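You operate a simulated robot arm through the tools that you are given. There is no shell and no other tool. Be economical: measure what you need, move in short steps, check, and stop when the job is done.

You run a simulated two-armed robot. Do the job below in one go: nothing can be reset, and whatever is moved stays where it is left.

## Task
Put the beige block in the brown carton. Put the carton labelled "seal rings" from the front of the bin table on the top of the wide bench and the carton labelled "pipe caps" on the top of the grey bench. Lift the grey flap open. Do these in any order.

Only the result counts: the job must be done as asked and must still hold three seconds after the hand-in. Knocking over, shifting, dropping, spilling or breaking anything else fails it. Lids that push on must go on centred and level and be pressed home; caps that screw on are set level and turned clockwise until they are tight.

## Robot
Two 6-joint arms with two-finger grippers on one trunk, on a base that drives. Base frame: it is fixed to the floor where the robot stands at the start and does not move with it; the origin is under the middle of the robot, x ahead of it, y to its left, z up; the surface under the hand at the start is at about z = 0.864. Units: m, rad, N and s.
The left shoulder is at the start at [0.03, 0.178, 1.013], the right one opposite. With the tool pointing down near the work surface each hand reaches from about 0.4 to 0.84 m from the robot's upright axis, wherever it stands, measured 20 degrees to its own side. Places, roughly: brown carton [3.5, 1, 0.75]; grey flap [-1.8, -0.4, 1.8]; hose carton, pipe carton, seal carton [-3.25, -2.75, 0.75]; top of the grey bench [-1.8, -3.2, 0.9]; top of the wide bench [0.7, 0.1, 0.8]. Payload 2.54 kg a hand.
Tool frame (each hand has its own): the origin (TCP) lies between the finger pads and is the grasp point; the fingertips stand 0.03 m ahead of it; z points along the fingers, y is the line along which they close. The gripper opens to 0.116 m. The gripper's body begins 0.095 m behind the TCP.
Orientation is that of the tool frame in the base frame, as a unit quaternion [w, x, y, z]. With the fingers straight down and closing along the base's y, the tool's x points along the base's -x, its y along +y and its z along -z.

## Interface
- The arms move only by the tool play_rows. It takes "left_deltas", "right_deltas" or both (then of equal length, played together; a hand with none holds still); each is a list of rows, each an object (a shift or turn left out is 0, a gripper value left out holds the last) with "offset": the shift along the tool's x, y, z in m, a list of three; "turn": the turn, a rotation vector about the tool's x, y, z in rad, a list of three; "hand": the closure, from 0 (fully open) to 1 (shut). In form: [{"offset": [x, y, z], "turn": [wx, wy, wz], "hand": hand}, ...]. A call has 1 to 20 rows; each row is the pose to reach, as a shift and turn from the pose commanded when the call began, along the tool's axes at that moment. Each row takes 0.2 s and may step no farther than 0.05 m and 0.15 rad from the row before; otherwise, or with a gripper value out of range, the whole call is refused. A pose out of reach is approached as far as the arm can. The call stops where the force on the tool passes 40 N (or 10 N more than at its start, if that is more) or the arm is blocked; 0.2 s more then pass. Each finger travels about 0.153 m/s and halts on what it meets, pressing with about 34 N; the grip force reading is that of the motor and also rises with nothing between the fingers. The clock runs only during rows and for 0.2 s after the last one: add rows that repeat a pose to give the fingers time. The reply holds the time, the measured pose of the TCP, the force on the tool along the base axes, the opening and the grip force, in the units named above and with some noise, with the torque about the TCP (base axes, N m) and any sound that the robot's microphone picked up.
- Cameras (640 x 400 px; columns grow to the right, rows downward): "scene" is now at [0.0383, 0.0079, 1.7236]; the picture's right is [-0.02, -1.00, 0.00], its down [-0.78, 0.02, -0.63] and it looks along [0.63, -0.01, -0.78] (base axes); focal length 270 px, centre (320, 200). "left" rides on the left gripper at [0.069, 0.015, -0.122] in its tool frame; the picture's right is [-0.21, 0.98, 0.00], its down [-0.83, -0.18, -0.53] and it looks along [-0.52, -0.11, 0.85] (tool axes); focal length 251 px, centre (320, 200). "right" rides on the right gripper at [0.069, -0.015, -0.122] in its tool frame; the picture's right is [0.21, 0.98, 0.00], its down [-0.83, 0.18, -0.53] and it looks along [-0.52, 0.11, 0.85] (tool axes); focal length 251 px, centre (320, 200). There is no depth. A picture from a camera that has moved, and an enlarged one, comes with that camera's place and axes in the base frame and with its lens. The place of the scene camera against the robot may be out by one fixed shift of up to 0.018 m in any direction.
- get_image(camera): a new picture of that camera. No time passes.
- lift_body(by): slides the trunk up (or, below 0, down) by that many m; the arms and the scene camera ride with it, the base frame stays. It gives what a move gives, with no picture.
- base_move(legs): drives the robot by 1 to 6 legs, each [ahead, left, turn to the left] in m, m and rad, along the robot's own axes; the way and the turn of a leg run together, so that a leg with both is an arc; at most 1.5 m and 3.142 rad a leg. The arms and the cameras ride along, it lands a little off, and it stops where it bumps. It gives what a move gives.
- aim_head(pan, tilt): turns the head with the scene camera to pan (to the left, within 2.496 rad either way) and tilt (down, from -0.506 to 1.204), counted from straight ahead of the robot. It gives what a move gives.
- inspect(camera, box): a new picture of the part [left, top, right, bottom] of that camera's present view, enlarged. No time passes.
- job_done(): hands the job in; it is judged then, once.

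Work in short steps. Places have to be worked out from the pictures, the camera data and where the tool is seen: move nearer, look again, correct. Check each grasp and each placing, and mend what went wrong. You have 165 turns and 118 pictures in all, those below and enlarged ones among them. Open the grippers and draw the arms clear of the work before you hand the job in, unless the task says otherwise; then end with one line.

The tools are called after "Call:" by a JSON object that holds its "name" and its "arguments". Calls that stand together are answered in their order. play_rows: Moves the arms, as the interface text tells. Its arguments: {"type":"object","properties":{"left_deltas":{"type":"array"},"right_deltas":{"type":"array"}},"required":[]} The other tools are called the same way: lift_body (by) slides the trunk up or down; base_move (legs) drives the base; aim_head (pan, tilt) turns the head that bears the scene camera; get_image (camera) takes a picture; inspect (camera, box) takes an enlarged picture of a part of a camera's view; job_done () hands the job in.

At the start:

```text
t: 0.0
left_position: [0.6035, 0.132, 1.0761]
left_tcp_rot: [0.0, 0.0, 1.0, 0.0]
left_force: [-0.2, 0.1, -1.0]
left_ft_torque: [-0.02, 0.03, -0.03]
left_finger_gap: 0.116
left_finger_force: 0.0
right_position: [0.5109, -0.2935, 1.1288]
right_tcp_rot: [0.0, 0.0, 1.0, -0.001]
right_force: [0.0, -0.3, 0.7]
right_ft_torque: [-0.04, 0.0, 0.03]
right_finger_gap: 0.1159
right_finger_force: 0.1
trunk travel left (down, up): [-0.225, 0.315]
robot x, y, heading: [-0.0011, 0.0007, 0.003]
head pan, tilt: [-0.019, 0.895]
```

scene: 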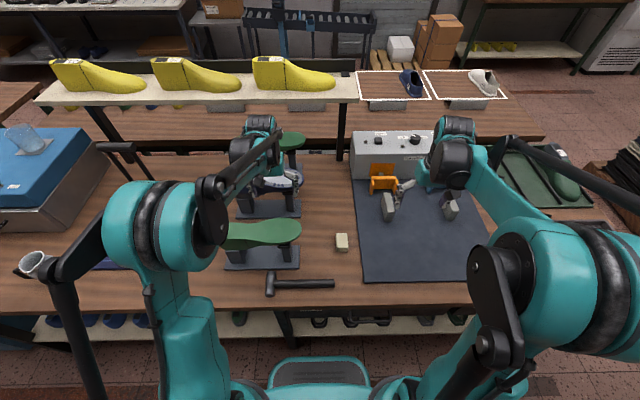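
right: 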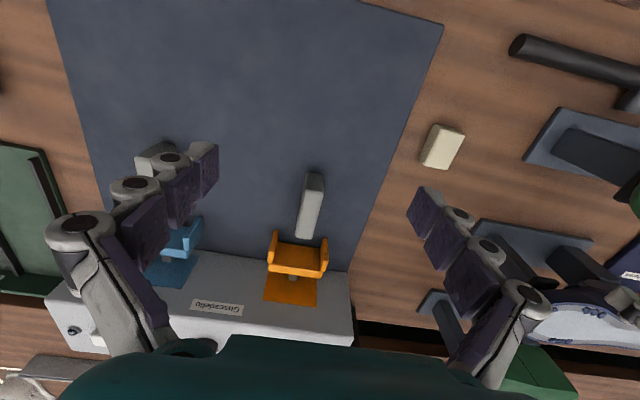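
left: 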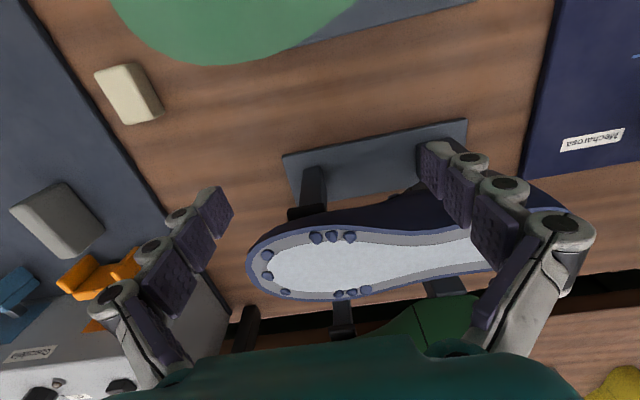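

The block shows at about (0.53, -0.09, 0.87) in both the scene and right views. I'll bring the right hand above it and look again.

Call:
{"name": "play_rows", "arguments": {"right_deltas": [{"offset": [0, 0.04, 0.01]}, {"offset": [0, 0.08, 0.03]}, {"offset": [-0.01, 0.12, 0.05]}, {"offset": [-0.015, 0.16, 0.07]}, {"offset": [-0.02, 0.2, 0.08]}, {"offset": [-0.02, 0.2, 0.08]}]}}

Call:
{"name": "get_image", "arguments": {"camera": "right"}}

```text
t: 1.4
left_position: [0.6041, 0.1315, 1.076]
left_tcp_rot: [0.0, 0.0, 1.0, 0.0]
left_force: [-0.2, -0.3, 0.5]
left_ft_torque: [0.02, 0.0, 0.01]
left_finger_gap: 0.1158
left_finger_force: 0.1
right_position: [0.5296, -0.0943, 1.0483]
right_tcp_rot: [0.0, 0.0, 1.0, 0.0]
right_force: [-0.5, 0.1, 0.3]
right_ft_torque: [-0.01, -0.01, 0.02]
right_finger_gap: 0.1162
right_finger_force: 0.1
trunk travel left (down, up): [-0.225, 0.315]
robot x, y, heading: [0.0023, -0.0001, -0.004]
head pan, tilt: [-0.019, 0.895]
```

```text
114 pictures are left
camera right: at [0.4612, -0.1083, 1.1703], right [-0.21, 0.98, 0.0], down [0.83, 0.18, 0.53], along [0.52, 0.11, -0.85], focal length 251 px, centre (320, 200)
```

right: 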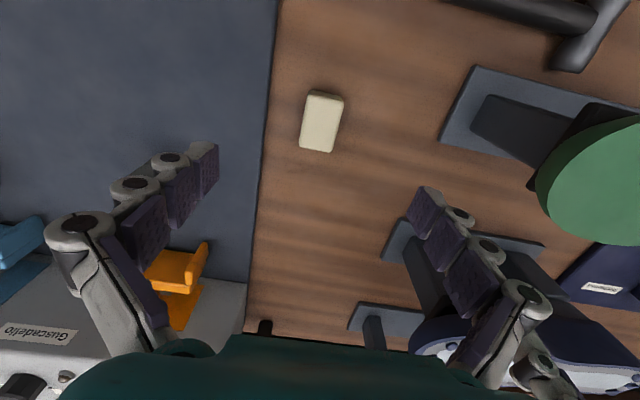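

The block lies with its long side along x, centred at about (0.534, -0.09). I'll descend and close on it.

Call:
{"name": "play_rows", "arguments": {"right_deltas": [{"offset": [-0.005, 0.004, 0.045]}, {"offset": [-0.005, 0.004, 0.09]}, {"offset": [-0.005, 0.004, 0.13]}, {"offset": [-0.005, 0.004, 0.149]}, {"offset": [-0.005, 0.004, 0.149]}, {"offset": [-0.005, 0.004, 0.149], "hand": 1}, {"offset": [-0.005, 0.004, 0.149]}, {"offset": [-0.005, 0.004, 0.149]}, {"offset": [-0.005, 0.004, 0.149]}]}}

Call:
{"name": "get_image", "arguments": {"camera": "right"}}

```text
t: 3.4
left_position: [0.6037, 0.1306, 1.0763]
left_tcp_rot: [0.0, 0.001, 1.0, -0.001]
left_force: [-0.2, -0.5, -0.2]
left_ft_torque: [0.01, 0.01, 0.01]
left_finger_gap: 0.1159
left_finger_force: 0.1
right_position: [0.533, -0.0901, 0.8992]
right_tcp_rot: [0.0, 0.0, 1.0, 0.0]
right_force: [0.4, -1.4, 4.4]
right_ft_torque: [-0.2, 0.02, -0.03]
right_finger_gap: 0.0409
right_finger_force: 34.1
trunk travel left (down, up): [-0.225, 0.315]
robot x, y, heading: [-0.0017, 0.0028, 0.003]
head pan, tilt: [-0.019, 0.895]
```

```text
113 pictures are left
camera right: at [0.4659, -0.1047, 1.0211], right [-0.21, 0.98, 0.0], down [0.83, 0.18, 0.53], along [0.52, 0.11, -0.85], focal length 251 px, centre (320, 200)
```

right: 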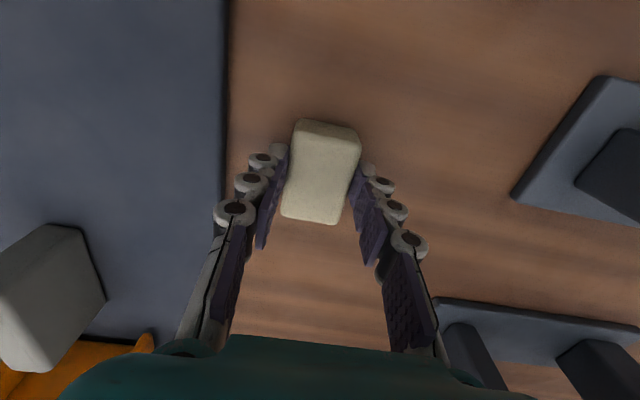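

The grip holds at 41 mm wide. I'll lift it and draw both hands up and in for driving.

Call:
{"name": "play_rows", "arguments": {"right_deltas": [{"offset": [0, 0, -0.04]}, {"offset": [0, 0, -0.08]}, {"offset": [0, 0, -0.12]}, {"offset": [0, 0, -0.16]}, {"offset": [0, -0.03, -0.2]}, {"offset": [0.03, -0.06, -0.23]}, {"offset": [0.06, -0.09, -0.25]}, {"offset": [0.09, -0.12, -0.25]}, {"offset": [0.12, -0.12, -0.25]}, {"offset": [0.12, -0.12, -0.25]}], "left_deltas": [{"offset": [0, 0, -0.03]}, {"offset": [0, 0, -0.06]}, {"offset": [0, 0, -0.08]}, {"offset": [0.03, 0.0, -0.08]}, {"offset": [0.06, 0.02, -0.08]}, {"offset": [0.1, 0.04, -0.08]}, {"offset": [0.14, 0.06, -0.08]}, {"offset": [0.18, 0.06, -0.08]}, {"offset": [0.18, 0.06, -0.08]}, {"offset": [0.18, 0.06, -0.08]}]}}

Call:
{"name": "aim_head", "arguments": {"pan": 0.3, "tilt": 0.3}}

Call:
{"name": "get_image", "arguments": {"camera": "scene"}}

Call:
{"name": "aim_head", "arguments": {"pan": -1.3, "tilt": 0.4}}

Call:
{"name": "get_image", "arguments": {"camera": "scene"}}

Call:
{"name": "aim_head", "arguments": {"pan": 1.6, "tilt": 0.4}}

Call:
{"name": "get_image", "arguments": {"camera": "scene"}}

Call:
{"name": "aim_head", "arguments": {"pan": 2.49, "tilt": 0.3}}

Call:
{"name": "get_image", "arguments": {"camera": "scene"}}

Call:
{"name": "aim_head", "arguments": {"pan": -2.49, "tilt": 0.3}}

Call:
{"name": "get_image", "arguments": {"camera": "scene"}}

```text
refused: row 6 steps farther than a row can; nothing moved
```

```text
t: 4.4
left_position: [0.6037, 0.1326, 1.076]
left_tcp_rot: [0.0, 0.0, 1.0, 0.0]
left_force: [0.6, 0.4, 1.1]
left_ft_torque: [-0.02, -0.03, 0.0]
left_finger_gap: 0.1162
left_finger_force: 0.1
right_position: [0.5338, -0.0909, 0.8993]
right_tcp_rot: [-0.001, 0.001, 1.0, 0.0]
right_force: [-0.8, -2.0, 2.4]
right_ft_torque: [-0.14, 0.02, -0.01]
right_finger_gap: 0.041
right_finger_force: 34.0
trunk travel left (down, up): [-0.225, 0.315]
robot x, y, heading: [-0.0015, -0.0006, -0.003]
head pan, tilt: [0.3, 0.3]
```

```text
112 pictures are left
camera scene: at [0.0515, 0.037, 1.7753], right [0.3, -0.96, 0.0], down [-0.28, -0.09, -0.95], along [0.91, 0.28, -0.3], focal length 270 px, centre (320, 200)
```

scene: 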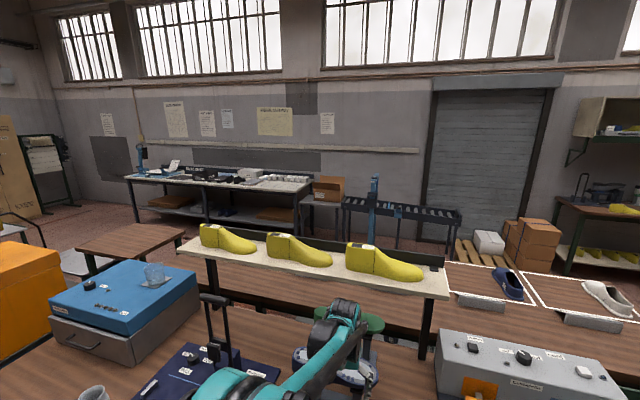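

```text
t: 6.1
left_position: [0.604, 0.1314, 1.0761]
left_tcp_rot: [0.0, 0.0, 1.0, 0.0]
left_force: [0.3, -0.1, 0.2]
left_ft_torque: [0.0, 0.02, 0.01]
left_finger_gap: 0.116
left_finger_force: 0.0
right_position: [0.5347, -0.0902, 0.8989]
right_tcp_rot: [0.0, 0.0, 1.0, -0.001]
right_force: [-0.4, 0.7, 1.3]
right_ft_torque: [-0.06, 0.03, -0.03]
right_finger_gap: 0.0407
right_finger_force: 34.1
trunk travel left (down, up): [-0.225, 0.315]
robot x, y, heading: [-0.0017, 0.0015, 0.002]
head pan, tilt: [-1.3, 0.4]
```

```text
111 pictures are left
camera scene: at [-0.0128, -0.0797, 1.7662], right [-0.96, -0.27, 0.0], down [-0.1, 0.37, -0.92], along [0.25, -0.89, -0.39], focal length 270 px, centre (320, 200)
```

scene: 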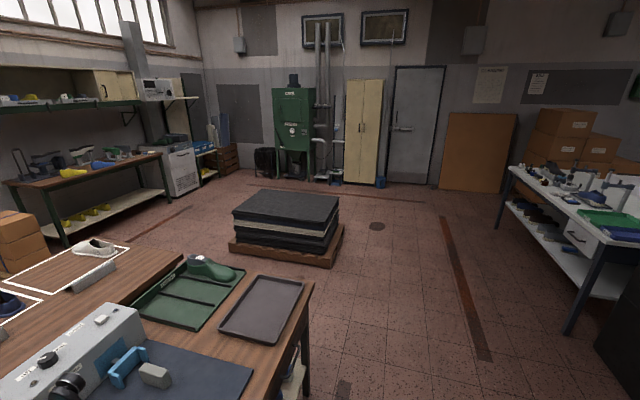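

```text
t: 8.6
left_position: [0.6037, 0.1316, 1.0754]
left_tcp_rot: [0.0, 0.0, 1.0, 0.001]
left_force: [-0.2, -0.3, -0.1]
left_ft_torque: [-0.01, 0.01, -0.03]
left_finger_gap: 0.1159
left_finger_force: 0.1
right_position: [0.5349, -0.0908, 0.8995]
right_tcp_rot: [-0.001, -0.001, 1.0, 0.001]
right_force: [-0.3, 0.8, 0.6]
right_ft_torque: [0.0, 0.0, -0.02]
right_finger_gap: 0.041
right_finger_force: 33.6
trunk travel left (down, up): [-0.225, 0.315]
robot x, y, heading: [-0.0033, -0.0018, 0.002]
head pan, tilt: [1.6, 0.4]
```

```text
110 pictures are left
camera scene: at [-0.0403, 0.1022, 1.7662], right [1.0, 0.03, 0.0], down [0.01, -0.39, -0.92], along [-0.03, 0.92, -0.39], focal length 270 px, centre (320, 200)
```

scene: 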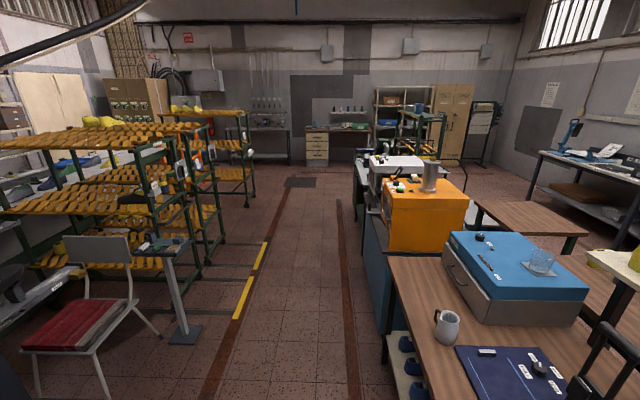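

```text
t: 9.8
left_position: [0.6039, 0.1315, 1.0754]
left_tcp_rot: [0.0, 0.0, 1.0, 0.0]
left_force: [-0.2, 0.1, -0.7]
left_ft_torque: [-0.02, -0.03, 0.01]
left_finger_gap: 0.116
left_finger_force: 0.2
right_position: [0.5338, -0.0899, 0.8996]
right_tcp_rot: [0.001, 0.0, 1.0, 0.001]
right_force: [-0.6, 0.2, 1.1]
right_ft_torque: [0.02, 0.0, -0.02]
right_finger_gap: 0.041
right_finger_force: 33.6
trunk travel left (down, up): [-0.225, 0.315]
robot x, y, heading: [0.0008, -0.0003, 0.001]
head pan, tilt: [2.491, 0.3]
```

```text
109 pictures are left
camera scene: at [-0.1118, 0.0662, 1.7754], right [0.61, 0.8, 0.0], down [0.23, -0.18, -0.96], along [-0.76, 0.58, -0.3], focal length 270 px, centre (320, 200)
```

scene: 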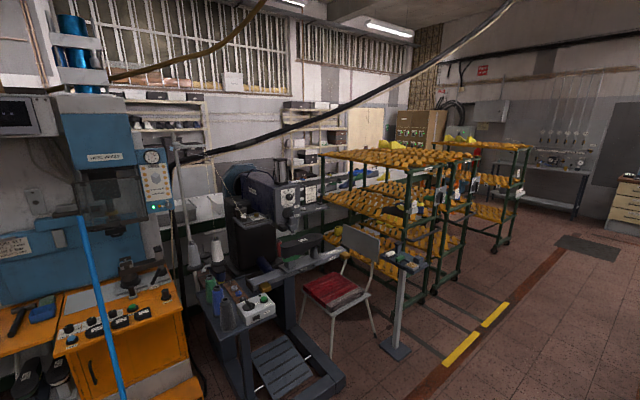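

```text
t: 13.7
left_position: [0.6036, 0.1317, 1.0753]
left_tcp_rot: [0.0, -0.001, 1.0, 0.0]
left_force: [-0.1, -1.0, -0.3]
left_ft_torque: [0.01, -0.02, 0.02]
left_finger_gap: 0.1159
left_finger_force: 0.0
right_position: [0.5333, -0.0903, 0.8993]
right_tcp_rot: [-0.001, 0.001, 1.0, 0.0]
right_force: [-0.9, 0.1, 0.7]
right_ft_torque: [0.02, -0.02, 0.02]
right_finger_gap: 0.041
right_finger_force: 34.1
trunk travel left (down, up): [-0.225, 0.315]
robot x, y, heading: [0.002, -0.0015, 0.003]
head pan, tilt: [-2.491, 0.3]
```

```text
108 pictures are left
camera scene: at [-0.1118, -0.0471, 1.7754], right [-0.61, 0.8, 0.0], down [0.23, 0.18, -0.96], along [-0.76, -0.58, -0.3], focal length 270 px, centre (320, 200)
```

scene: 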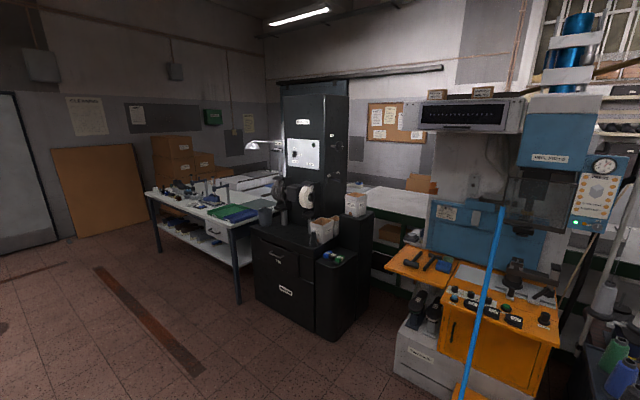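

The overview gives me a route. The brown carton is on the stand near (3.5, 1), and I can get there around the right end of the bench (y about -1.1), staying clear of the mat pallet (y below -2.4). First I'll redo the lift in smaller steps.

Call:
{"name": "play_rows", "arguments": {"right_deltas": [{"offset": [0, 0, -0.04]}, {"offset": [0, 0, -0.08]}, {"offset": [0, 0, -0.12]}, {"offset": [0, 0, -0.16]}, {"offset": [0, -0.02, -0.2]}, {"offset": [0.02, -0.04, -0.23]}, {"offset": [0.05, -0.06, -0.25]}, {"offset": [0.08, -0.09, -0.25]}, {"offset": [0.12, -0.11, -0.25]}, {"offset": [0.12, -0.12, -0.25]}], "left_deltas": [{"offset": [0, 0, -0.03]}, {"offset": [0, 0, -0.06]}, {"offset": [0, 0, -0.08]}, {"offset": [0.03, 0.0, -0.08]}, {"offset": [0.06, 0.02, -0.08]}, {"offset": [0.1, 0.04, -0.08]}, {"offset": [0.14, 0.06, -0.08]}, {"offset": [0.18, 0.06, -0.08]}, {"offset": [0.18, 0.06, -0.08]}, {"offset": [0.18, 0.06, -0.08]}]}}

Call:
{"name": "aim_head", "arguments": {"pan": 0, "tilt": 0.7}}

Call:
{"name": "get_image", "arguments": {"camera": "scene"}}

```text
t: 15.9
left_position: [0.4257, 0.1932, 1.1532]
left_tcp_rot: [0.0, 0.0, 1.0, -0.001]
left_force: [0.6, -0.5, 0.7]
left_ft_torque: [0.01, -0.01, -0.02]
left_finger_gap: 0.1159
left_finger_force: 0.1
right_position: [0.4151, -0.2111, 1.1486]
right_tcp_rot: [0.0, 0.0, 1.0, 0.0]
right_force: [0.3, -0.1, -2.0]
right_ft_torque: [0.03, 0.02, -0.03]
right_finger_gap: 0.0408
right_finger_force: 34.0
trunk travel left (down, up): [-0.225, 0.315]
robot x, y, heading: [0.0004, -0.004, -0.001]
head pan, tilt: [-2.491, 0.3]
```

```text
t: 18.2
left_position: [0.4254, 0.1939, 1.1535]
left_tcp_rot: [0.0, 0.001, 1.0, 0.001]
left_force: [0.6, 0.0, -0.3]
left_ft_torque: [-0.01, 0.04, -0.01]
left_finger_gap: 0.1162
left_finger_force: 0.1
right_position: [0.4144, -0.2102, 1.1486]
right_tcp_rot: [-0.001, 0.0, 1.0, 0.0]
right_force: [0.6, 0.1, -0.6]
right_ft_torque: [0.01, 0.02, -0.01]
right_finger_gap: 0.0406
right_finger_force: 33.9
trunk travel left (down, up): [-0.225, 0.315]
robot x, y, heading: [-0.0026, -0.0003, -0.005]
head pan, tilt: [0.0, 0.7]
```

```text
107 pictures are left
camera scene: at [0.0474, 0.0094, 1.7393], right [0.0, -1.0, 0.0], down [-0.64, 0.0, -0.76], along [0.76, 0.0, -0.64], focal length 270 px, centre (320, 200)
```

scene: 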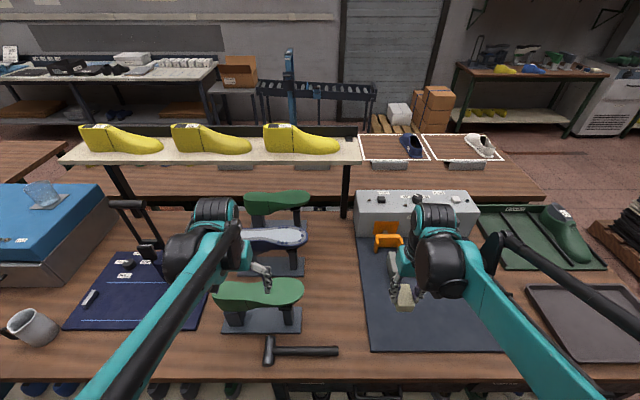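

Block held. Now I drive back, then strafe right past the bench end.

Call:
{"name": "base_move", "arguments": {"legs": [[-0.3, 0, 0], [0, -0.9, 0], [0, -0.85, 0]]}}

Call:
{"name": "get_image", "arguments": {"camera": "scene"}}

```text
t: 28.7
left_position: [0.1184, -1.5735, 1.154]
left_tcp_rot: [0.0, 0.013, 1.0, 0.0]
left_force: [-0.4, -0.2, -0.4]
left_ft_torque: [0.0, 0.0, 0.0]
left_finger_gap: 0.1161
left_finger_force: 0.0
right_position: [0.0982, -1.9757, 1.1482]
right_tcp_rot: [0.0, 0.012, 1.0, 0.0]
right_force: [-0.3, 0.1, -0.7]
right_ft_torque: [-0.02, 0.01, -0.05]
right_finger_gap: 0.0408
right_finger_force: 33.8
trunk travel left (down, up): [-0.225, 0.315]
robot x, y, heading: [-0.315, -1.7551, -0.027]
head pan, tilt: [0.0, 0.7]
```

```text
106 pictures are left
camera scene: at [-0.2641, -1.7474, 1.7393], right [-0.03, -1.0, 0.0], down [-0.64, 0.02, -0.76], along [0.76, -0.02, -0.64], focal length 270 px, centre (320, 200)
```

scene: 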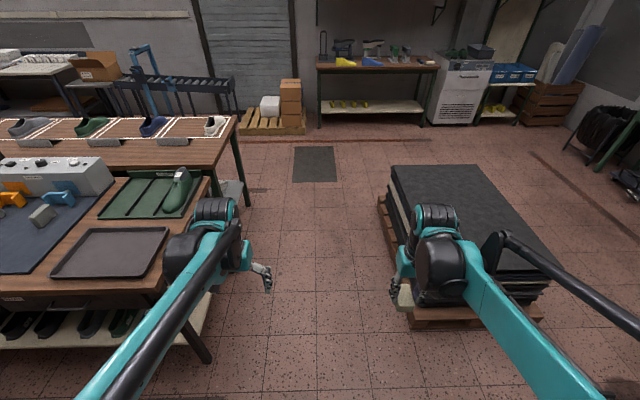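

The gap between the bench end (y = -1.09) and the pallet (y = -2.35) is centred at about -1.72. I'll drive through it to x of about 2.3.

Call:
{"name": "base_move", "arguments": {"legs": [[0, 0.02, 0.027], [1.4, 0, 0], [1.25, 0, 0]]}}

Call:
{"name": "aim_head", "arguments": {"pan": 1.0, "tilt": 0.5}}

Call:
{"name": "get_image", "arguments": {"camera": "scene"}}

```text
t: 41.7
left_position: [2.7061, -1.47, 1.1535]
left_tcp_rot: [0.0, -0.018, 1.0, 0.0]
left_force: [0.2, 0.0, 0.4]
left_ft_torque: [-0.01, 0.01, 0.0]
left_finger_gap: 0.1162
left_finger_force: 0.1
right_position: [2.7122, -1.8731, 1.1477]
right_tcp_rot: [0.0, -0.019, 1.0, 0.001]
right_force: [0.3, 0.3, -0.8]
right_ft_torque: [0.03, 0.0, -0.02]
right_finger_gap: 0.0409
right_finger_force: 33.8
trunk travel left (down, up): [-0.225, 0.315]
robot x, y, heading: [2.2904, -1.6769, 0.042]
head pan, tilt: [0.0, 0.7]
```

```text
t: 43.0
left_position: [2.7068, -1.4705, 1.1537]
left_tcp_rot: [0.0, -0.019, 1.0, 0.0]
left_force: [0.1, 0.2, -0.7]
left_ft_torque: [-0.01, -0.02, 0.01]
left_finger_gap: 0.1163
left_finger_force: 0.0
right_position: [2.7117, -1.8736, 1.1481]
right_tcp_rot: [0.0, -0.02, 1.0, 0.0]
right_force: [-0.4, -0.7, -0.9]
right_ft_torque: [0.0, -0.02, -0.01]
right_finger_gap: 0.0408
right_finger_force: 34.4
trunk travel left (down, up): [-0.225, 0.315]
robot x, y, heading: [2.2892, -1.6805, 0.035]
head pan, tilt: [1.0, 0.499]
```

```text
105 pictures are left
camera scene: at [2.2982, -1.5924, 1.757], right [0.86, -0.51, 0.0], down [-0.24, -0.41, -0.88], along [0.45, 0.76, -0.48], focal length 270 px, centre (320, 200)
```

scene: 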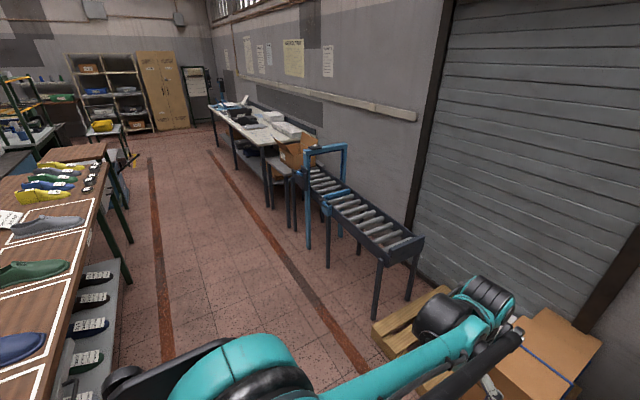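

The corridor is clear. The conveyor front is at x of about 3.33 and the carton stands just past the blue arch. I'll strafe left.

Call:
{"name": "base_move", "arguments": {"legs": [[0, 0, -0.035], [0, 1.3, 0], [0, 1.3, 0]]}}

Call:
{"name": "aim_head", "arguments": {"pan": 0.0, "tilt": 0.6}}

Call:
{"name": "get_image", "arguments": {"camera": "scene"}}

```text
t: 56.0
left_position: [2.7008, 1.1108, 1.1533]
left_tcp_rot: [0.001, -0.009, 1.0, 0.0]
left_force: [-0.4, 1.2, 0.1]
left_ft_torque: [-0.01, 0.01, -0.01]
left_finger_gap: 0.1158
left_finger_force: 0.1
right_position: [2.6976, 0.7077, 1.1485]
right_tcp_rot: [0.0, -0.009, 1.0, 0.0]
right_force: [-0.9, 0.3, -0.6]
right_ft_torque: [-0.05, 0.0, -0.02]
right_finger_gap: 0.0408
right_finger_force: 34.0
trunk travel left (down, up): [-0.225, 0.315]
robot x, y, heading: [2.2835, 0.909, 0.017]
head pan, tilt: [1.0, 0.499]
```

```text
t: 57.2
left_position: [2.7012, 1.1112, 1.1544]
left_tcp_rot: [0.0, -0.008, 1.0, -0.001]
left_force: [0.3, -0.1, -0.8]
left_ft_torque: [0.0, 0.05, 0.01]
left_finger_gap: 0.1159
left_finger_force: 0.0
right_position: [2.6988, 0.7074, 1.1495]
right_tcp_rot: [0.0, -0.009, 1.0, -0.001]
right_force: [1.2, 0.6, -1.1]
right_ft_torque: [0.03, -0.03, 0.01]
right_finger_gap: 0.0412
right_finger_force: 33.9
trunk travel left (down, up): [-0.225, 0.315]
robot x, y, heading: [2.2813, 0.9089, 0.019]
head pan, tilt: [0.0, 0.6]
```

```text
104 pictures are left
camera scene: at [2.3305, 0.921, 1.7479], right [0.02, -1.0, 0.0], down [-0.56, -0.01, -0.83], along [0.82, 0.01, -0.56], focal length 270 px, centre (320, 200)
```

scene: 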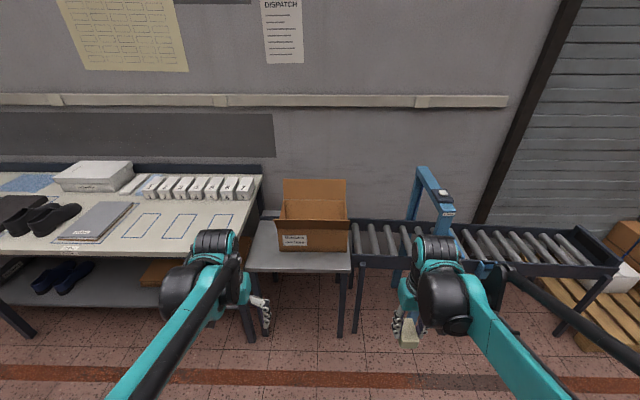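

The carton sits on the stand with its front wall at x of about 3.40 and its middle at y of about 0.965. It is about 0.38 wide, with the rim at z of about 0.88. I'll move closer.

Call:
{"name": "base_move", "arguments": {"legs": [[0, 0.12, -0.018], [0.5, 0, 0]]}}

Call:
{"name": "aim_head", "arguments": {"pan": 0.0, "tilt": 0.85}}

Call:
{"name": "get_image", "arguments": {"camera": "scene"}}

Call:
{"name": "get_image", "arguments": {"camera": "right"}}

```text
t: 61.0
left_position: [3.1986, 1.2211, 1.1532]
left_tcp_rot: [0.001, -0.001, 1.0, 0.0]
left_force: [0.8, 0.0, 0.2]
left_ft_torque: [0.03, -0.02, 0.01]
left_finger_gap: 0.1161
left_finger_force: 0.1
right_position: [3.1878, 0.8191, 1.148]
right_tcp_rot: [0.0, -0.001, 1.0, -0.001]
right_force: [1.2, -0.6, -0.8]
right_ft_torque: [0.02, 0.05, 0.0]
right_finger_gap: 0.041
right_finger_force: 33.9
trunk travel left (down, up): [-0.225, 0.315]
robot x, y, heading: [2.7751, 1.0303, 0.003]
head pan, tilt: [0.0, 0.6]
```

```text
t: 61.8
left_position: [3.1978, 1.2226, 1.1533]
left_tcp_rot: [-0.001, -0.001, 1.0, -0.001]
left_force: [-0.3, 0.4, 0.6]
left_ft_torque: [-0.01, -0.01, 0.01]
left_finger_gap: 0.116
left_finger_force: 0.0
right_position: [3.1883, 0.818, 1.1485]
right_tcp_rot: [0.0, -0.001, 1.0, 0.0]
right_force: [0.7, 0.2, -0.8]
right_ft_torque: [0.01, -0.01, 0.01]
right_finger_gap: 0.0407
right_finger_force: 34.0
trunk travel left (down, up): [-0.225, 0.315]
robot x, y, heading: [2.7715, 1.0292, -0.001]
head pan, tilt: [0.0, 0.85]
```

```text
103 pictures are left
camera scene: at [2.8135, 1.0379, 1.7271], right [0.0, -1.0, 0.0], down [-0.75, 0.0, -0.66], along [0.66, 0.0, -0.75], focal length 270 px, centre (320, 200)
```

scene: 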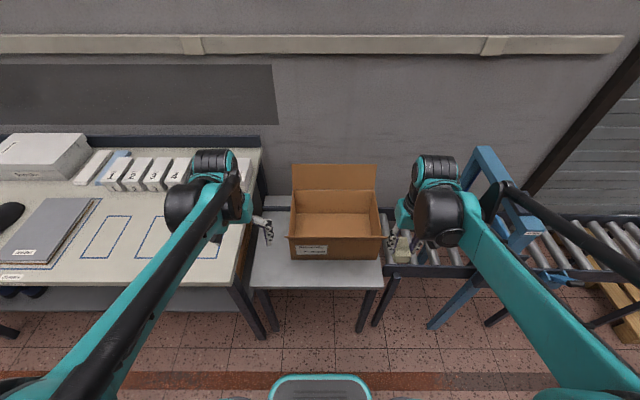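

```text
102 pictures are left
camera right: at [3.1198, 0.8039, 1.2704], right [-0.22, 0.98, 0.0], down [0.83, 0.18, 0.53], along [0.52, 0.12, -0.85], focal length 251 px, centre (320, 200)
```

right: 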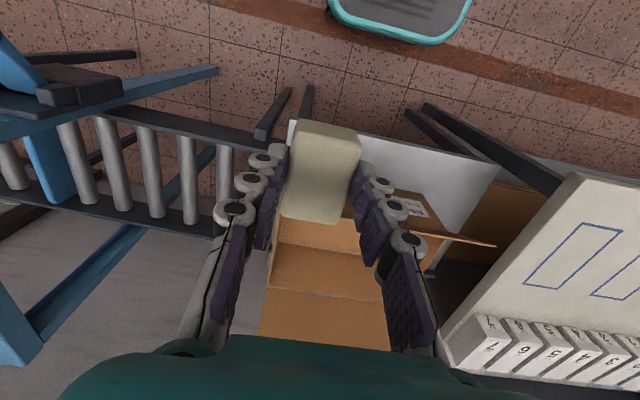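

The rim spans about x 3.39–3.64 and y 0.79–1.15. I'll carry the block over the middle and look before lowering.

Call:
{"name": "play_rows", "arguments": {"right_deltas": [{"offset": [-0.04, 0.02, 0]}, {"offset": [-0.08, 0.04, 0]}, {"offset": [-0.12, 0.06, 0]}, {"offset": [-0.16, 0.08, 0]}, {"offset": [-0.2, 0.1, 0]}, {"offset": [-0.24, 0.12, 0]}, {"offset": [-0.28, 0.135, 0]}, {"offset": [-0.31, 0.15, 0.02]}, {"offset": [-0.33, 0.15, 0.06]}, {"offset": [-0.33, 0.15, 0.1]}, {"offset": [-0.33, 0.15, 0.14]}, {"offset": [-0.33, 0.15, 0.18]}, {"offset": [-0.33, 0.15, 0.18]}]}}

Call:
{"name": "get_image", "arguments": {"camera": "scene"}}

Call:
{"name": "get_image", "arguments": {"camera": "right"}}

```text
t: 64.6
left_position: [3.198, 1.2216, 1.1526]
left_tcp_rot: [-0.001, -0.001, 1.0, 0.0]
left_force: [-0.7, 0.5, 0.0]
left_ft_torque: [0.02, -0.01, -0.01]
left_finger_gap: 0.1161
left_finger_force: 0.0
right_position: [3.5193, 0.9704, 0.9681]
right_tcp_rot: [0.0, -0.002, 1.0, 0.0]
right_force: [-0.6, -0.4, -0.4]
right_ft_torque: [0.0, -0.02, 0.0]
right_finger_gap: 0.0409
right_finger_force: 34.2
trunk travel left (down, up): [-0.225, 0.315]
robot x, y, heading: [2.7728, 1.0273, -0.0]
head pan, tilt: [0.0, 0.85]
```

```text
101 pictures are left
camera scene: at [2.8134, 1.038, 1.7271], right [0.0, -1.0, 0.0], down [-0.75, 0.0, -0.66], along [0.66, 0.0, -0.75], focal length 270 px, centre (320, 200)
```

scene: 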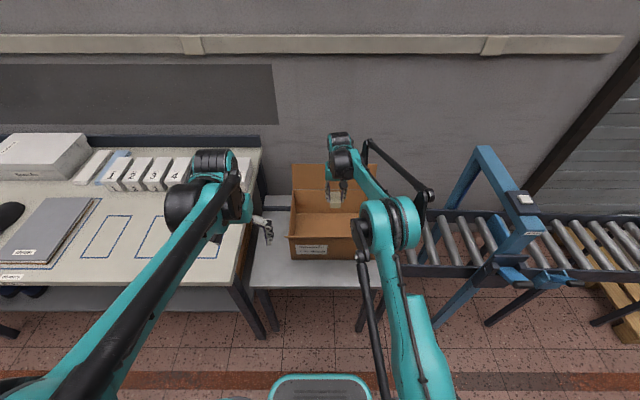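

```text
100 pictures are left
camera right: at [3.4508, 0.955, 1.0905], right [-0.22, 0.98, 0.0], down [0.83, 0.18, 0.53], along [0.52, 0.12, -0.85], focal length 251 px, centre (320, 200)
```

right: 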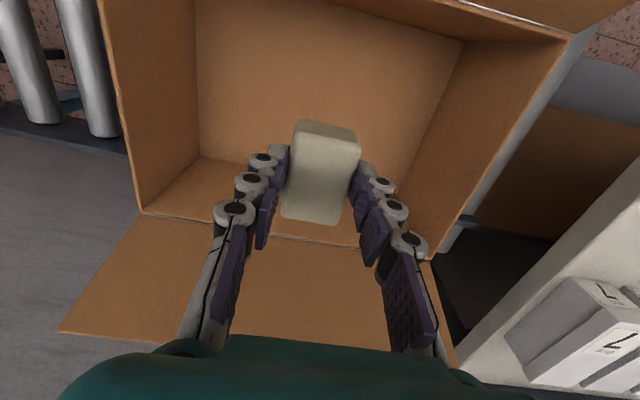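

It is centred over the opening, so I lower it inside toward the floor.

Call:
{"name": "play_rows", "arguments": {"right_deltas": [{"offset": [0, 0, 0.04]}, {"offset": [0, 0, 0.08]}, {"offset": [0, 0, 0.12]}, {"offset": [0, 0, 0.16]}, {"offset": [0, 0, 0.19]}, {"offset": [0, 0, 0.21]}, {"offset": [0, 0, 0.225]}, {"offset": [0, 0, 0.235]}, {"offset": [0, 0, 0.24]}, {"offset": [0, 0, 0.24]}]}}

Call:
{"name": "get_image", "arguments": {"camera": "right"}}

```text
t: 66.8
left_position: [3.1982, 1.2229, 1.1539]
left_tcp_rot: [0.0, -0.001, 1.0, 0.0]
left_force: [-0.3, -0.3, 0.0]
left_ft_torque: [0.01, 0.01, -0.01]
left_finger_gap: 0.1159
left_finger_force: 0.1
right_position: [3.4918, 0.9659, 0.757]
right_tcp_rot: [0.0, -0.001, 1.0, 0.0]
right_force: [-0.1, -0.4, 0.1]
right_ft_torque: [0.01, 0.03, 0.01]
right_finger_gap: 0.041
right_finger_force: 34.1
right hand out of reach, approached as far as the arm can: row 5, 6, 7, 8, 9, 10
trunk travel left (down, up): [-0.225, 0.315]
robot x, y, heading: [2.7691, 1.0303, -0.005]
head pan, tilt: [0.0, 0.85]
```

```text
99 pictures are left
camera right: at [3.4243, 0.9496, 0.8789], right [-0.22, 0.98, 0.0], down [0.83, 0.18, 0.53], along [0.52, 0.12, -0.85], focal length 251 px, centre (320, 200)
```

right: 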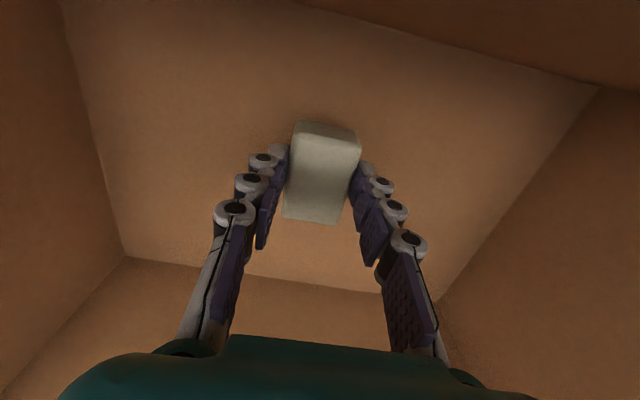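

The arm is at its reach limit and the block is about 2 cm above the floor. I'll lower the trunk slightly to set it down.

Call:
{"name": "lift_body", "arguments": {"by": -0.02}}

```text
t: 67.4
left_position: [3.1978, 1.2224, 1.1339]
left_tcp_rot: [0.0, -0.001, 1.0, 0.0]
left_force: [-0.5, 0.6, 0.0]
left_ft_torque: [0.0, 0.01, -0.01]
left_finger_gap: 0.116
left_finger_force: 0.0
right_position: [3.4923, 0.9639, 0.7374]
right_tcp_rot: [0.001, -0.001, 1.0, 0.0]
right_force: [0.0, -0.1, -0.7]
right_ft_torque: [0.0, -0.01, 0.01]
right_finger_gap: 0.0409
right_finger_force: 34.3
trunk travel left (down, up): [-0.205, 0.335]
robot x, y, heading: [2.7731, 1.0272, 0.0]
head pan, tilt: [0.0, 0.85]
```

Still no contact, so I lower another 8 mm.

Call:
{"name": "lift_body", "arguments": {"by": -0.008}}

Call:
{"name": "inspect", "arguments": {"camera": "right", "box": [200, 80, 460, 280]}}

```text
t: 68.0
left_position: [3.1971, 1.2226, 1.1266]
left_tcp_rot: [0.001, -0.001, 1.0, 0.001]
left_force: [-0.9, 0.1, -0.5]
left_ft_torque: [-0.01, -0.01, 0.0]
left_finger_gap: 0.1159
left_finger_force: 0.0
right_position: [3.4931, 0.9641, 0.7337]
right_tcp_rot: [0.002, -0.001, 1.0, 0.0]
right_force: [-6.9, -0.1, 20.3]
right_ft_torque: [-0.01, 0.43, 0.01]
right_finger_gap: 0.041
right_finger_force: 33.5
trunk travel left (down, up): [-0.197, 0.343]
robot x, y, heading: [2.7729, 1.0301, 0.003]
head pan, tilt: [0.0, 0.85]
stopped: the force on the tool passed its limit at 43 N (the readings are from after the stop); the commanded pose is now the measured one
```

```text
2.00 times, centred on (330, 180) of right
camera zoom: at [3.4237, 0.9497, 0.8553], right [-0.22, 0.98, 0.0], down [0.82, 0.18, 0.54], along [0.53, 0.11, -0.84], focal length 503 px, centre (300, 240)
```

zoom: 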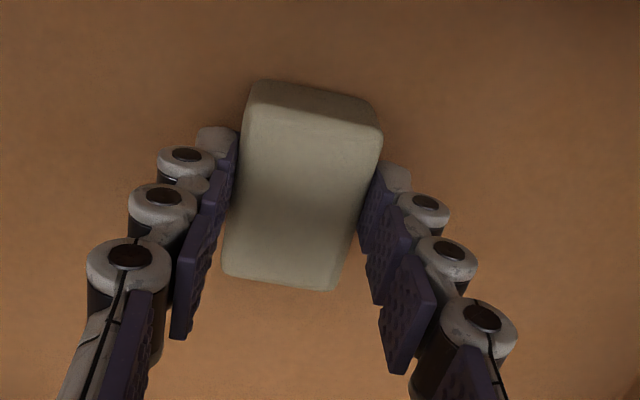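

The block is on the floor. I release it and raise the hand straight up.

Call:
{"name": "play_rows", "arguments": {"right_deltas": [{"offset": [0, 0, -0.002], "hand": 0.6}, {"offset": [0, 0, -0.002], "hand": 0.3}, {"offset": [0, 0, -0.002]}, {"offset": [0, 0, -0.04]}, {"offset": [0, 0, -0.08]}, {"offset": [0, 0, -0.12]}, {"offset": [0, 0, -0.16]}, {"offset": [0, 0, -0.2]}, {"offset": [0, 0, -0.24]}, {"offset": [0, 0, -0.28]}, {"offset": [0, 0, -0.32]}, {"offset": [0, 0, -0.36]}]}}

Call:
{"name": "get_image", "arguments": {"camera": "right"}}

```text
t: 70.7
left_position: [3.1979, 1.2222, 1.1253]
left_tcp_rot: [0.0, 0.0, 1.0, -0.001]
left_force: [0.0, 1.2, -0.9]
left_ft_torque: [-0.02, 0.0, 0.02]
left_finger_gap: 0.1161
left_finger_force: 0.0
right_position: [3.4944, 0.9634, 1.0926]
right_tcp_rot: [0.003, -0.001, 1.0, 0.0]
right_force: [-0.1, -0.2, 0.7]
right_ft_torque: [0.02, -0.01, 0.04]
right_finger_gap: 0.0814
right_finger_force: 0.0
trunk travel left (down, up): [-0.197, 0.343]
robot x, y, heading: [2.7731, 1.0305, 0.001]
head pan, tilt: [0.0, 0.85]
```

```text
97 pictures are left
camera right: at [3.4254, 0.9487, 1.2147], right [-0.22, 0.98, 0.0], down [0.82, 0.18, 0.54], along [0.53, 0.11, -0.84], focal length 251 px, centre (320, 200)
```

right: 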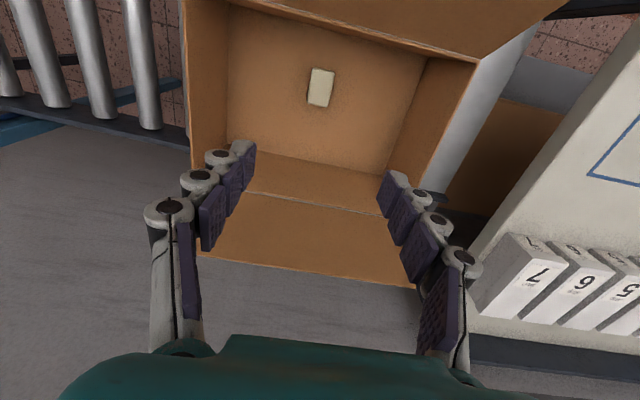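

The block lies in the carton. I draw the hand back, then back out to the corridor.

Call:
{"name": "play_rows", "arguments": {"right_deltas": [{"offset": [0, 0, -0.03], "hand": 0}, {"offset": [0.04, 0, -0.06]}, {"offset": [0.08, -0.02, -0.06]}, {"offset": [0.12, -0.04, -0.06]}, {"offset": [0.16, -0.06, -0.06]}, {"offset": [0.2, -0.08, -0.06]}, {"offset": [0.24, -0.1, -0.06]}, {"offset": [0.28, -0.12, -0.06]}, {"offset": [0.31, -0.14, -0.06]}, {"offset": [0.31, -0.14, -0.06]}]}}

Call:
{"name": "base_move", "arguments": {"legs": [[-0.5, 0, 0], [0, -1.35, 0], [0, -1.37, 0]]}}

Call:
{"name": "aim_head", "arguments": {"pan": 2.49, "tilt": 0.5}}

Call:
{"name": "get_image", "arguments": {"camera": "scene"}}

```text
t: 72.8
left_position: [3.1982, 1.223, 1.1258]
left_tcp_rot: [0.001, 0.0, 1.0, 0.0]
left_force: [0.4, 0.3, 0.0]
left_ft_torque: [0.01, -0.01, -0.02]
left_finger_gap: 0.116
left_finger_force: 0.1
right_position: [3.1814, 0.8264, 1.1497]
right_tcp_rot: [0.002, -0.001, 1.0, 0.001]
right_force: [0.0, -0.6, -0.5]
right_ft_torque: [0.0, 0.01, -0.03]
right_finger_gap: 0.1161
right_finger_force: 0.1
trunk travel left (down, up): [-0.197, 0.343]
robot x, y, heading: [2.7735, 1.0272, 0.0]
head pan, tilt: [0.0, 0.85]
```

```text
t: 88.8
left_position: [2.7816, -1.5219, 1.1257]
left_tcp_rot: [0.0, -0.026, 1.0, 0.0]
left_force: [0.5, -0.3, -0.6]
left_ft_torque: [0.01, -0.01, 0.0]
left_finger_gap: 0.1164
left_finger_force: 0.1
right_position: [2.7859, -1.9201, 1.1503]
right_tcp_rot: [0.002, -0.026, 1.0, 0.0]
right_force: [-1.0, -0.3, 0.3]
right_ft_torque: [0.0, 0.03, 0.0]
right_finger_gap: 0.1159
right_finger_force: 0.0
trunk travel left (down, up): [-0.197, 0.343]
robot x, y, heading: [2.3687, -1.7379, 0.054]
head pan, tilt: [0.0, 0.85]
```

```text
t: 91.0
left_position: [2.7801, -1.5233, 1.1262]
left_tcp_rot: [0.0, -0.026, 1.0, 0.0]
left_force: [0.4, 0.8, -0.6]
left_ft_torque: [0.0, 0.01, -0.02]
left_finger_gap: 0.1162
left_finger_force: 0.1
right_position: [2.7858, -1.9187, 1.1502]
right_tcp_rot: [0.001, -0.025, 1.0, 0.0]
right_force: [-0.1, -0.1, 0.1]
right_ft_torque: [0.02, -0.01, 0.02]
right_finger_gap: 0.1159
right_finger_force: 0.0
trunk travel left (down, up): [-0.197, 0.343]
robot x, y, heading: [2.3643, -1.7372, 0.051]
head pan, tilt: [2.491, 0.499]
```

```text
96 pictures are left
camera scene: at [2.2541, -1.679, 1.7291], right [0.56, 0.83, 0.0], down [0.4, -0.27, -0.88], along [-0.73, 0.49, -0.48], focal length 270 px, centre (320, 200)
```

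scene: 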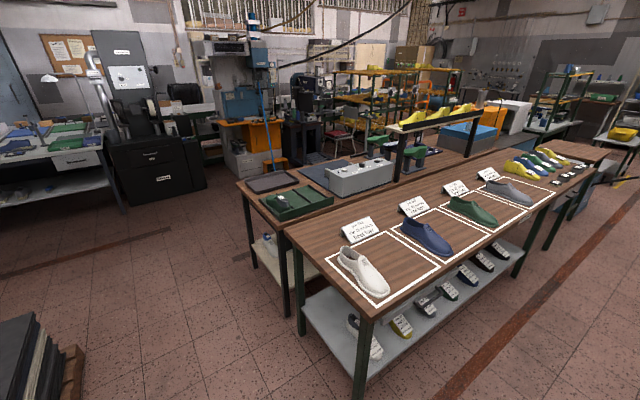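

The way back is clear. I straighten and reverse to x of about -0.3, then turn to face the grey bench and look.

Call:
{"name": "base_move", "arguments": {"legs": [[0, 0, -0.052], [-1.35, 0, 0], [-1.3, 0, 0]]}}

Call:
{"name": "base_move", "arguments": {"legs": [[0, 0, -2.3]]}}

Call:
{"name": "aim_head", "arguments": {"pan": 0, "tilt": 0.4}}

Call:
{"name": "get_image", "arguments": {"camera": "scene"}}

```text
t: 104.2
left_position: [0.1734, -1.5695, 1.1256]
left_tcp_rot: [0.0, 0.0, 1.0, 0.0]
left_force: [-0.5, -1.1, 0.4]
left_ft_torque: [-0.02, 0.03, 0.01]
left_finger_gap: 0.1161
left_finger_force: 0.1
right_position: [0.1569, -1.9663, 1.15]
right_tcp_rot: [0.002, 0.001, 1.0, 0.0]
right_force: [-1.3, 0.3, 0.2]
right_ft_torque: [-0.02, -0.03, -0.05]
right_finger_gap: 0.1158
right_finger_force: 0.1
trunk travel left (down, up): [-0.197, 0.343]
robot x, y, heading: [-0.2519, -1.7637, 0.005]
head pan, tilt: [2.491, 0.499]
```

```text
t: 110.1
left_position: [-0.3959, -2.2073, 1.1262]
left_tcp_rot: [0.0, 0.915, 0.403, 0.0]
left_force: [-0.4, 0.3, 0.2]
left_ft_torque: [0.01, -0.01, 0.0]
left_finger_gap: 0.1159
left_finger_force: 0.0
right_position: [-0.6769, -1.9266, 1.1495]
right_tcp_rot: [0.0, 0.916, 0.402, -0.002]
right_force: [-0.2, 0.7, 0.0]
right_ft_torque: [0.02, 0.0, 0.0]
right_finger_gap: 0.116
right_finger_force: 0.1
trunk travel left (down, up): [-0.197, 0.343]
robot x, y, heading: [-0.2512, -1.7637, -2.309]
head pan, tilt: [2.491, 0.499]
```

```text
t: 112.4
left_position: [-0.3952, -2.2076, 1.127]
left_tcp_rot: [0.0, 0.915, 0.403, 0.0]
left_force: [0.3, 0.5, 0.5]
left_ft_torque: [0.02, 0.02, -0.04]
left_finger_gap: 0.1159
left_finger_force: 0.1
right_position: [-0.6759, -1.9264, 1.1494]
right_tcp_rot: [0.0, 0.916, 0.401, -0.001]
right_force: [-0.3, 0.3, -0.8]
right_ft_torque: [-0.02, -0.02, -0.01]
right_finger_gap: 0.1161
right_finger_force: 0.0
trunk travel left (down, up): [-0.197, 0.343]
robot x, y, heading: [-0.2499, -1.763, -2.312]
head pan, tilt: [0.0, 0.4]
```

```text
95 pictures are left
camera scene: at [-0.301, -1.7998, 1.7382], right [-0.74, 0.68, 0.0], down [0.26, 0.29, -0.92], along [-0.62, -0.68, -0.39], focal length 270 px, centre (320, 200)
```

scene: 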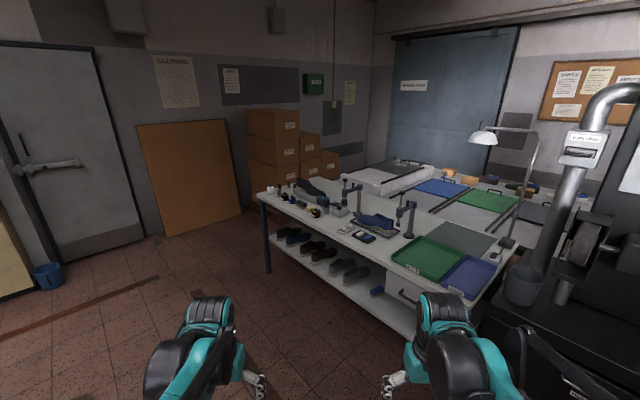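

The bin table appears beyond the grey bench, near pixel (464, 187). I'll zoom in there.

Call:
{"name": "inspect", "arguments": {"camera": "scene", "box": [340, 110, 580, 260]}}

Call:
{"name": "inspect", "arguments": {"camera": "scene", "box": [240, 150, 480, 300]}}

```text
2.67 times, centred on (460, 185) of scene
camera zoom: at [-0.301, -1.7998, 1.7382], right [-0.74, 0.68, 0.0], down [0.26, 0.29, -0.92], along [-0.62, -0.68, -0.39], focal length 721 px, centre (-53, 240)
```

zoom: 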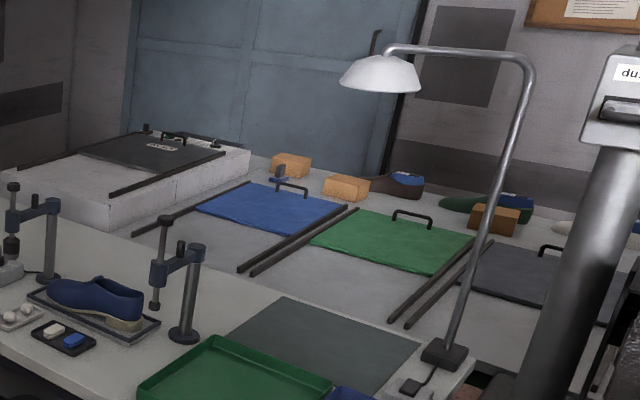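

```text
2.67 times, centred on (360, 225) of scene
camera zoom: at [-0.301, -1.7998, 1.7382], right [-0.74, 0.68, 0.0], down [0.26, 0.29, -0.92], along [-0.62, -0.68, -0.39], focal length 721 px, centre (213, 133)
```

zoom: 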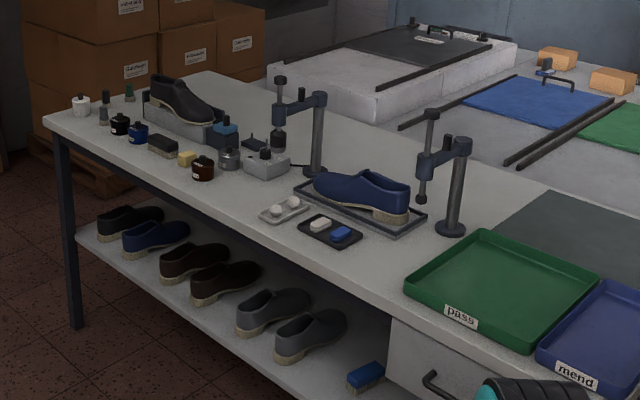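

Three small cartons stand at about x = -3.4, y = -3.03, -2.75 and -2.25. I need to find access to that aisle, so I'll raise the trunk and look around to the right.

Call:
{"name": "lift_body", "arguments": {"by": 0.33}}

Call:
{"name": "aim_head", "arguments": {"pan": -0.5, "tilt": 0.35}}

Call:
{"name": "get_image", "arguments": {"camera": "scene"}}

Call:
{"name": "aim_head", "arguments": {"pan": 0.4, "tilt": 0.35}}

Call:
{"name": "get_image", "arguments": {"camera": "scene"}}

```text
t: 115.6
left_position: [-0.3972, -2.2055, 1.456]
left_tcp_rot: [0.0, 0.915, 0.402, 0.0]
left_force: [-0.3, 0.2, -0.6]
left_ft_torque: [-0.01, -0.01, 0.02]
left_finger_gap: 0.116
left_finger_force: 0.1
right_position: [-0.6757, -1.9272, 1.4792]
right_tcp_rot: [0.0, 0.916, 0.402, -0.001]
right_force: [0.4, -1.0, 0.2]
right_ft_torque: [0.0, 0.0, 0.0]
right_finger_gap: 0.1158
right_finger_force: 0.1
trunk travel left (down, up): [-0.527, 0.013]
robot x, y, heading: [-0.2503, -1.7655, -2.315]
head pan, tilt: [0.0, 0.4]
```

```text
t: 116.5
left_position: [-0.396, -2.2062, 1.4556]
left_tcp_rot: [0.0, 0.916, 0.402, 0.001]
left_force: [-0.4, 0.3, 0.8]
left_ft_torque: [0.01, -0.02, 0.03]
left_finger_gap: 0.1161
left_finger_force: 0.2
right_position: [-0.6756, -1.9271, 1.4793]
right_tcp_rot: [0.001, 0.916, 0.402, -0.002]
right_force: [0.5, 0.7, 0.3]
right_ft_torque: [0.03, 0.01, -0.01]
right_finger_gap: 0.116
right_finger_force: 0.1
trunk travel left (down, up): [-0.527, 0.013]
robot x, y, heading: [-0.2537, -1.7585, -2.314]
head pan, tilt: [-0.499, 0.351]
```

```text
92 pictures are left
camera scene: at [-0.3264, -1.7618, 2.0727], right [-0.32, 0.95, 0.0], down [0.33, 0.11, -0.94], along [-0.89, -0.3, -0.34], focal length 270 px, centre (320, 200)
```

scene: 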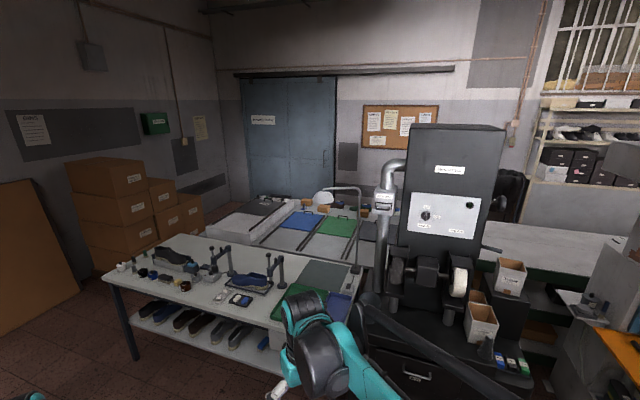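

```text
t: 117.7
left_position: [-0.3968, -2.206, 1.4559]
left_tcp_rot: [0.0, 0.915, 0.402, -0.001]
left_force: [-0.4, 0.5, -0.2]
left_ft_torque: [0.0, -0.03, -0.01]
left_finger_gap: 0.1158
left_finger_force: 0.0
right_position: [-0.6748, -1.9265, 1.4793]
right_tcp_rot: [0.001, 0.915, 0.403, -0.001]
right_force: [0.1, -0.7, 1.3]
right_ft_torque: [-0.02, 0.0, 0.01]
right_finger_gap: 0.1158
right_finger_force: 0.0
trunk travel left (down, up): [-0.527, 0.013]
robot x, y, heading: [-0.2491, -1.7648, -2.311]
head pan, tilt: [0.4, 0.351]
```

```text
91 pictures are left
camera scene: at [-0.2698, -1.8193, 2.0727], right [-0.94, 0.34, 0.0], down [0.12, 0.32, -0.94], along [-0.32, -0.88, -0.34], focal length 270 px, centre (320, 200)
```

scene: 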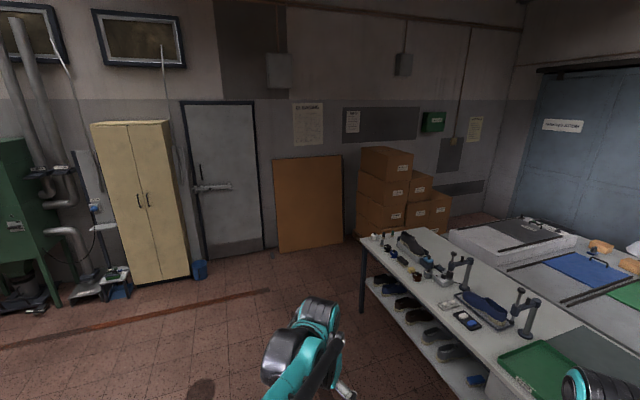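

The grey bench spans x -1.37 to -2.04 and y down to -3.78, with the wall at y of about -5.3. I'll face -x and strafe to y of about -4.25 to look down the aisle behind the bench.

Call:
{"name": "base_move", "arguments": {"legs": [[0, 0, -0.83], [0, 1.25, 0], [0, 1.2, 0]]}}

Call:
{"name": "aim_head", "arguments": {"pan": -0.2, "tilt": 0.4}}

Call:
{"name": "get_image", "arguments": {"camera": "scene"}}

```text
t: 132.0
left_position: [-0.6889, -4.4302, 1.4554]
left_tcp_rot: [0.0, 1.0, -0.005, 0.001]
left_force: [0.1, -0.4, -0.3]
left_ft_torque: [-0.04, -0.02, 0.01]
left_finger_gap: 0.1159
left_finger_force: 0.0
right_position: [-0.6675, -4.0348, 1.4792]
right_tcp_rot: [0.001, 1.0, -0.006, -0.002]
right_force: [0.0, -0.1, 0.3]
right_ft_torque: [0.02, -0.02, -0.03]
right_finger_gap: 0.116
right_finger_force: 0.1
trunk travel left (down, up): [-0.527, 0.013]
robot x, y, heading: [-0.2591, -4.2413, 3.131]
head pan, tilt: [0.4, 0.351]
```

```text
t: 133.0
left_position: [-0.6899, -4.4308, 1.4552]
left_tcp_rot: [0.001, 1.0, -0.006, 0.0]
left_force: [-0.1, -1.0, 0.1]
left_ft_torque: [-0.03, 0.02, 0.01]
left_finger_gap: 0.1161
left_finger_force: 0.1
right_position: [-0.6695, -4.036, 1.4799]
right_tcp_rot: [0.0, 1.0, -0.007, -0.003]
right_force: [0.2, 0.7, 0.8]
right_ft_torque: [-0.01, 0.01, -0.01]
right_finger_gap: 0.1162
right_finger_force: 0.2
trunk travel left (down, up): [-0.527, 0.013]
robot x, y, heading: [-0.2652, -4.2462, 3.134]
head pan, tilt: [-0.201, 0.4]
```

```text
90 pictures are left
camera scene: at [-0.3302, -4.2137, 2.0682], right [0.21, 0.98, 0.0], down [0.38, -0.08, -0.92], along [-0.9, 0.19, -0.39], focal length 270 px, centre (320, 200)
```

scene: 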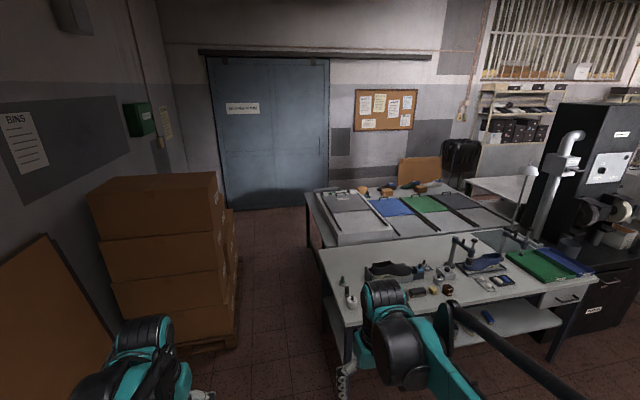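

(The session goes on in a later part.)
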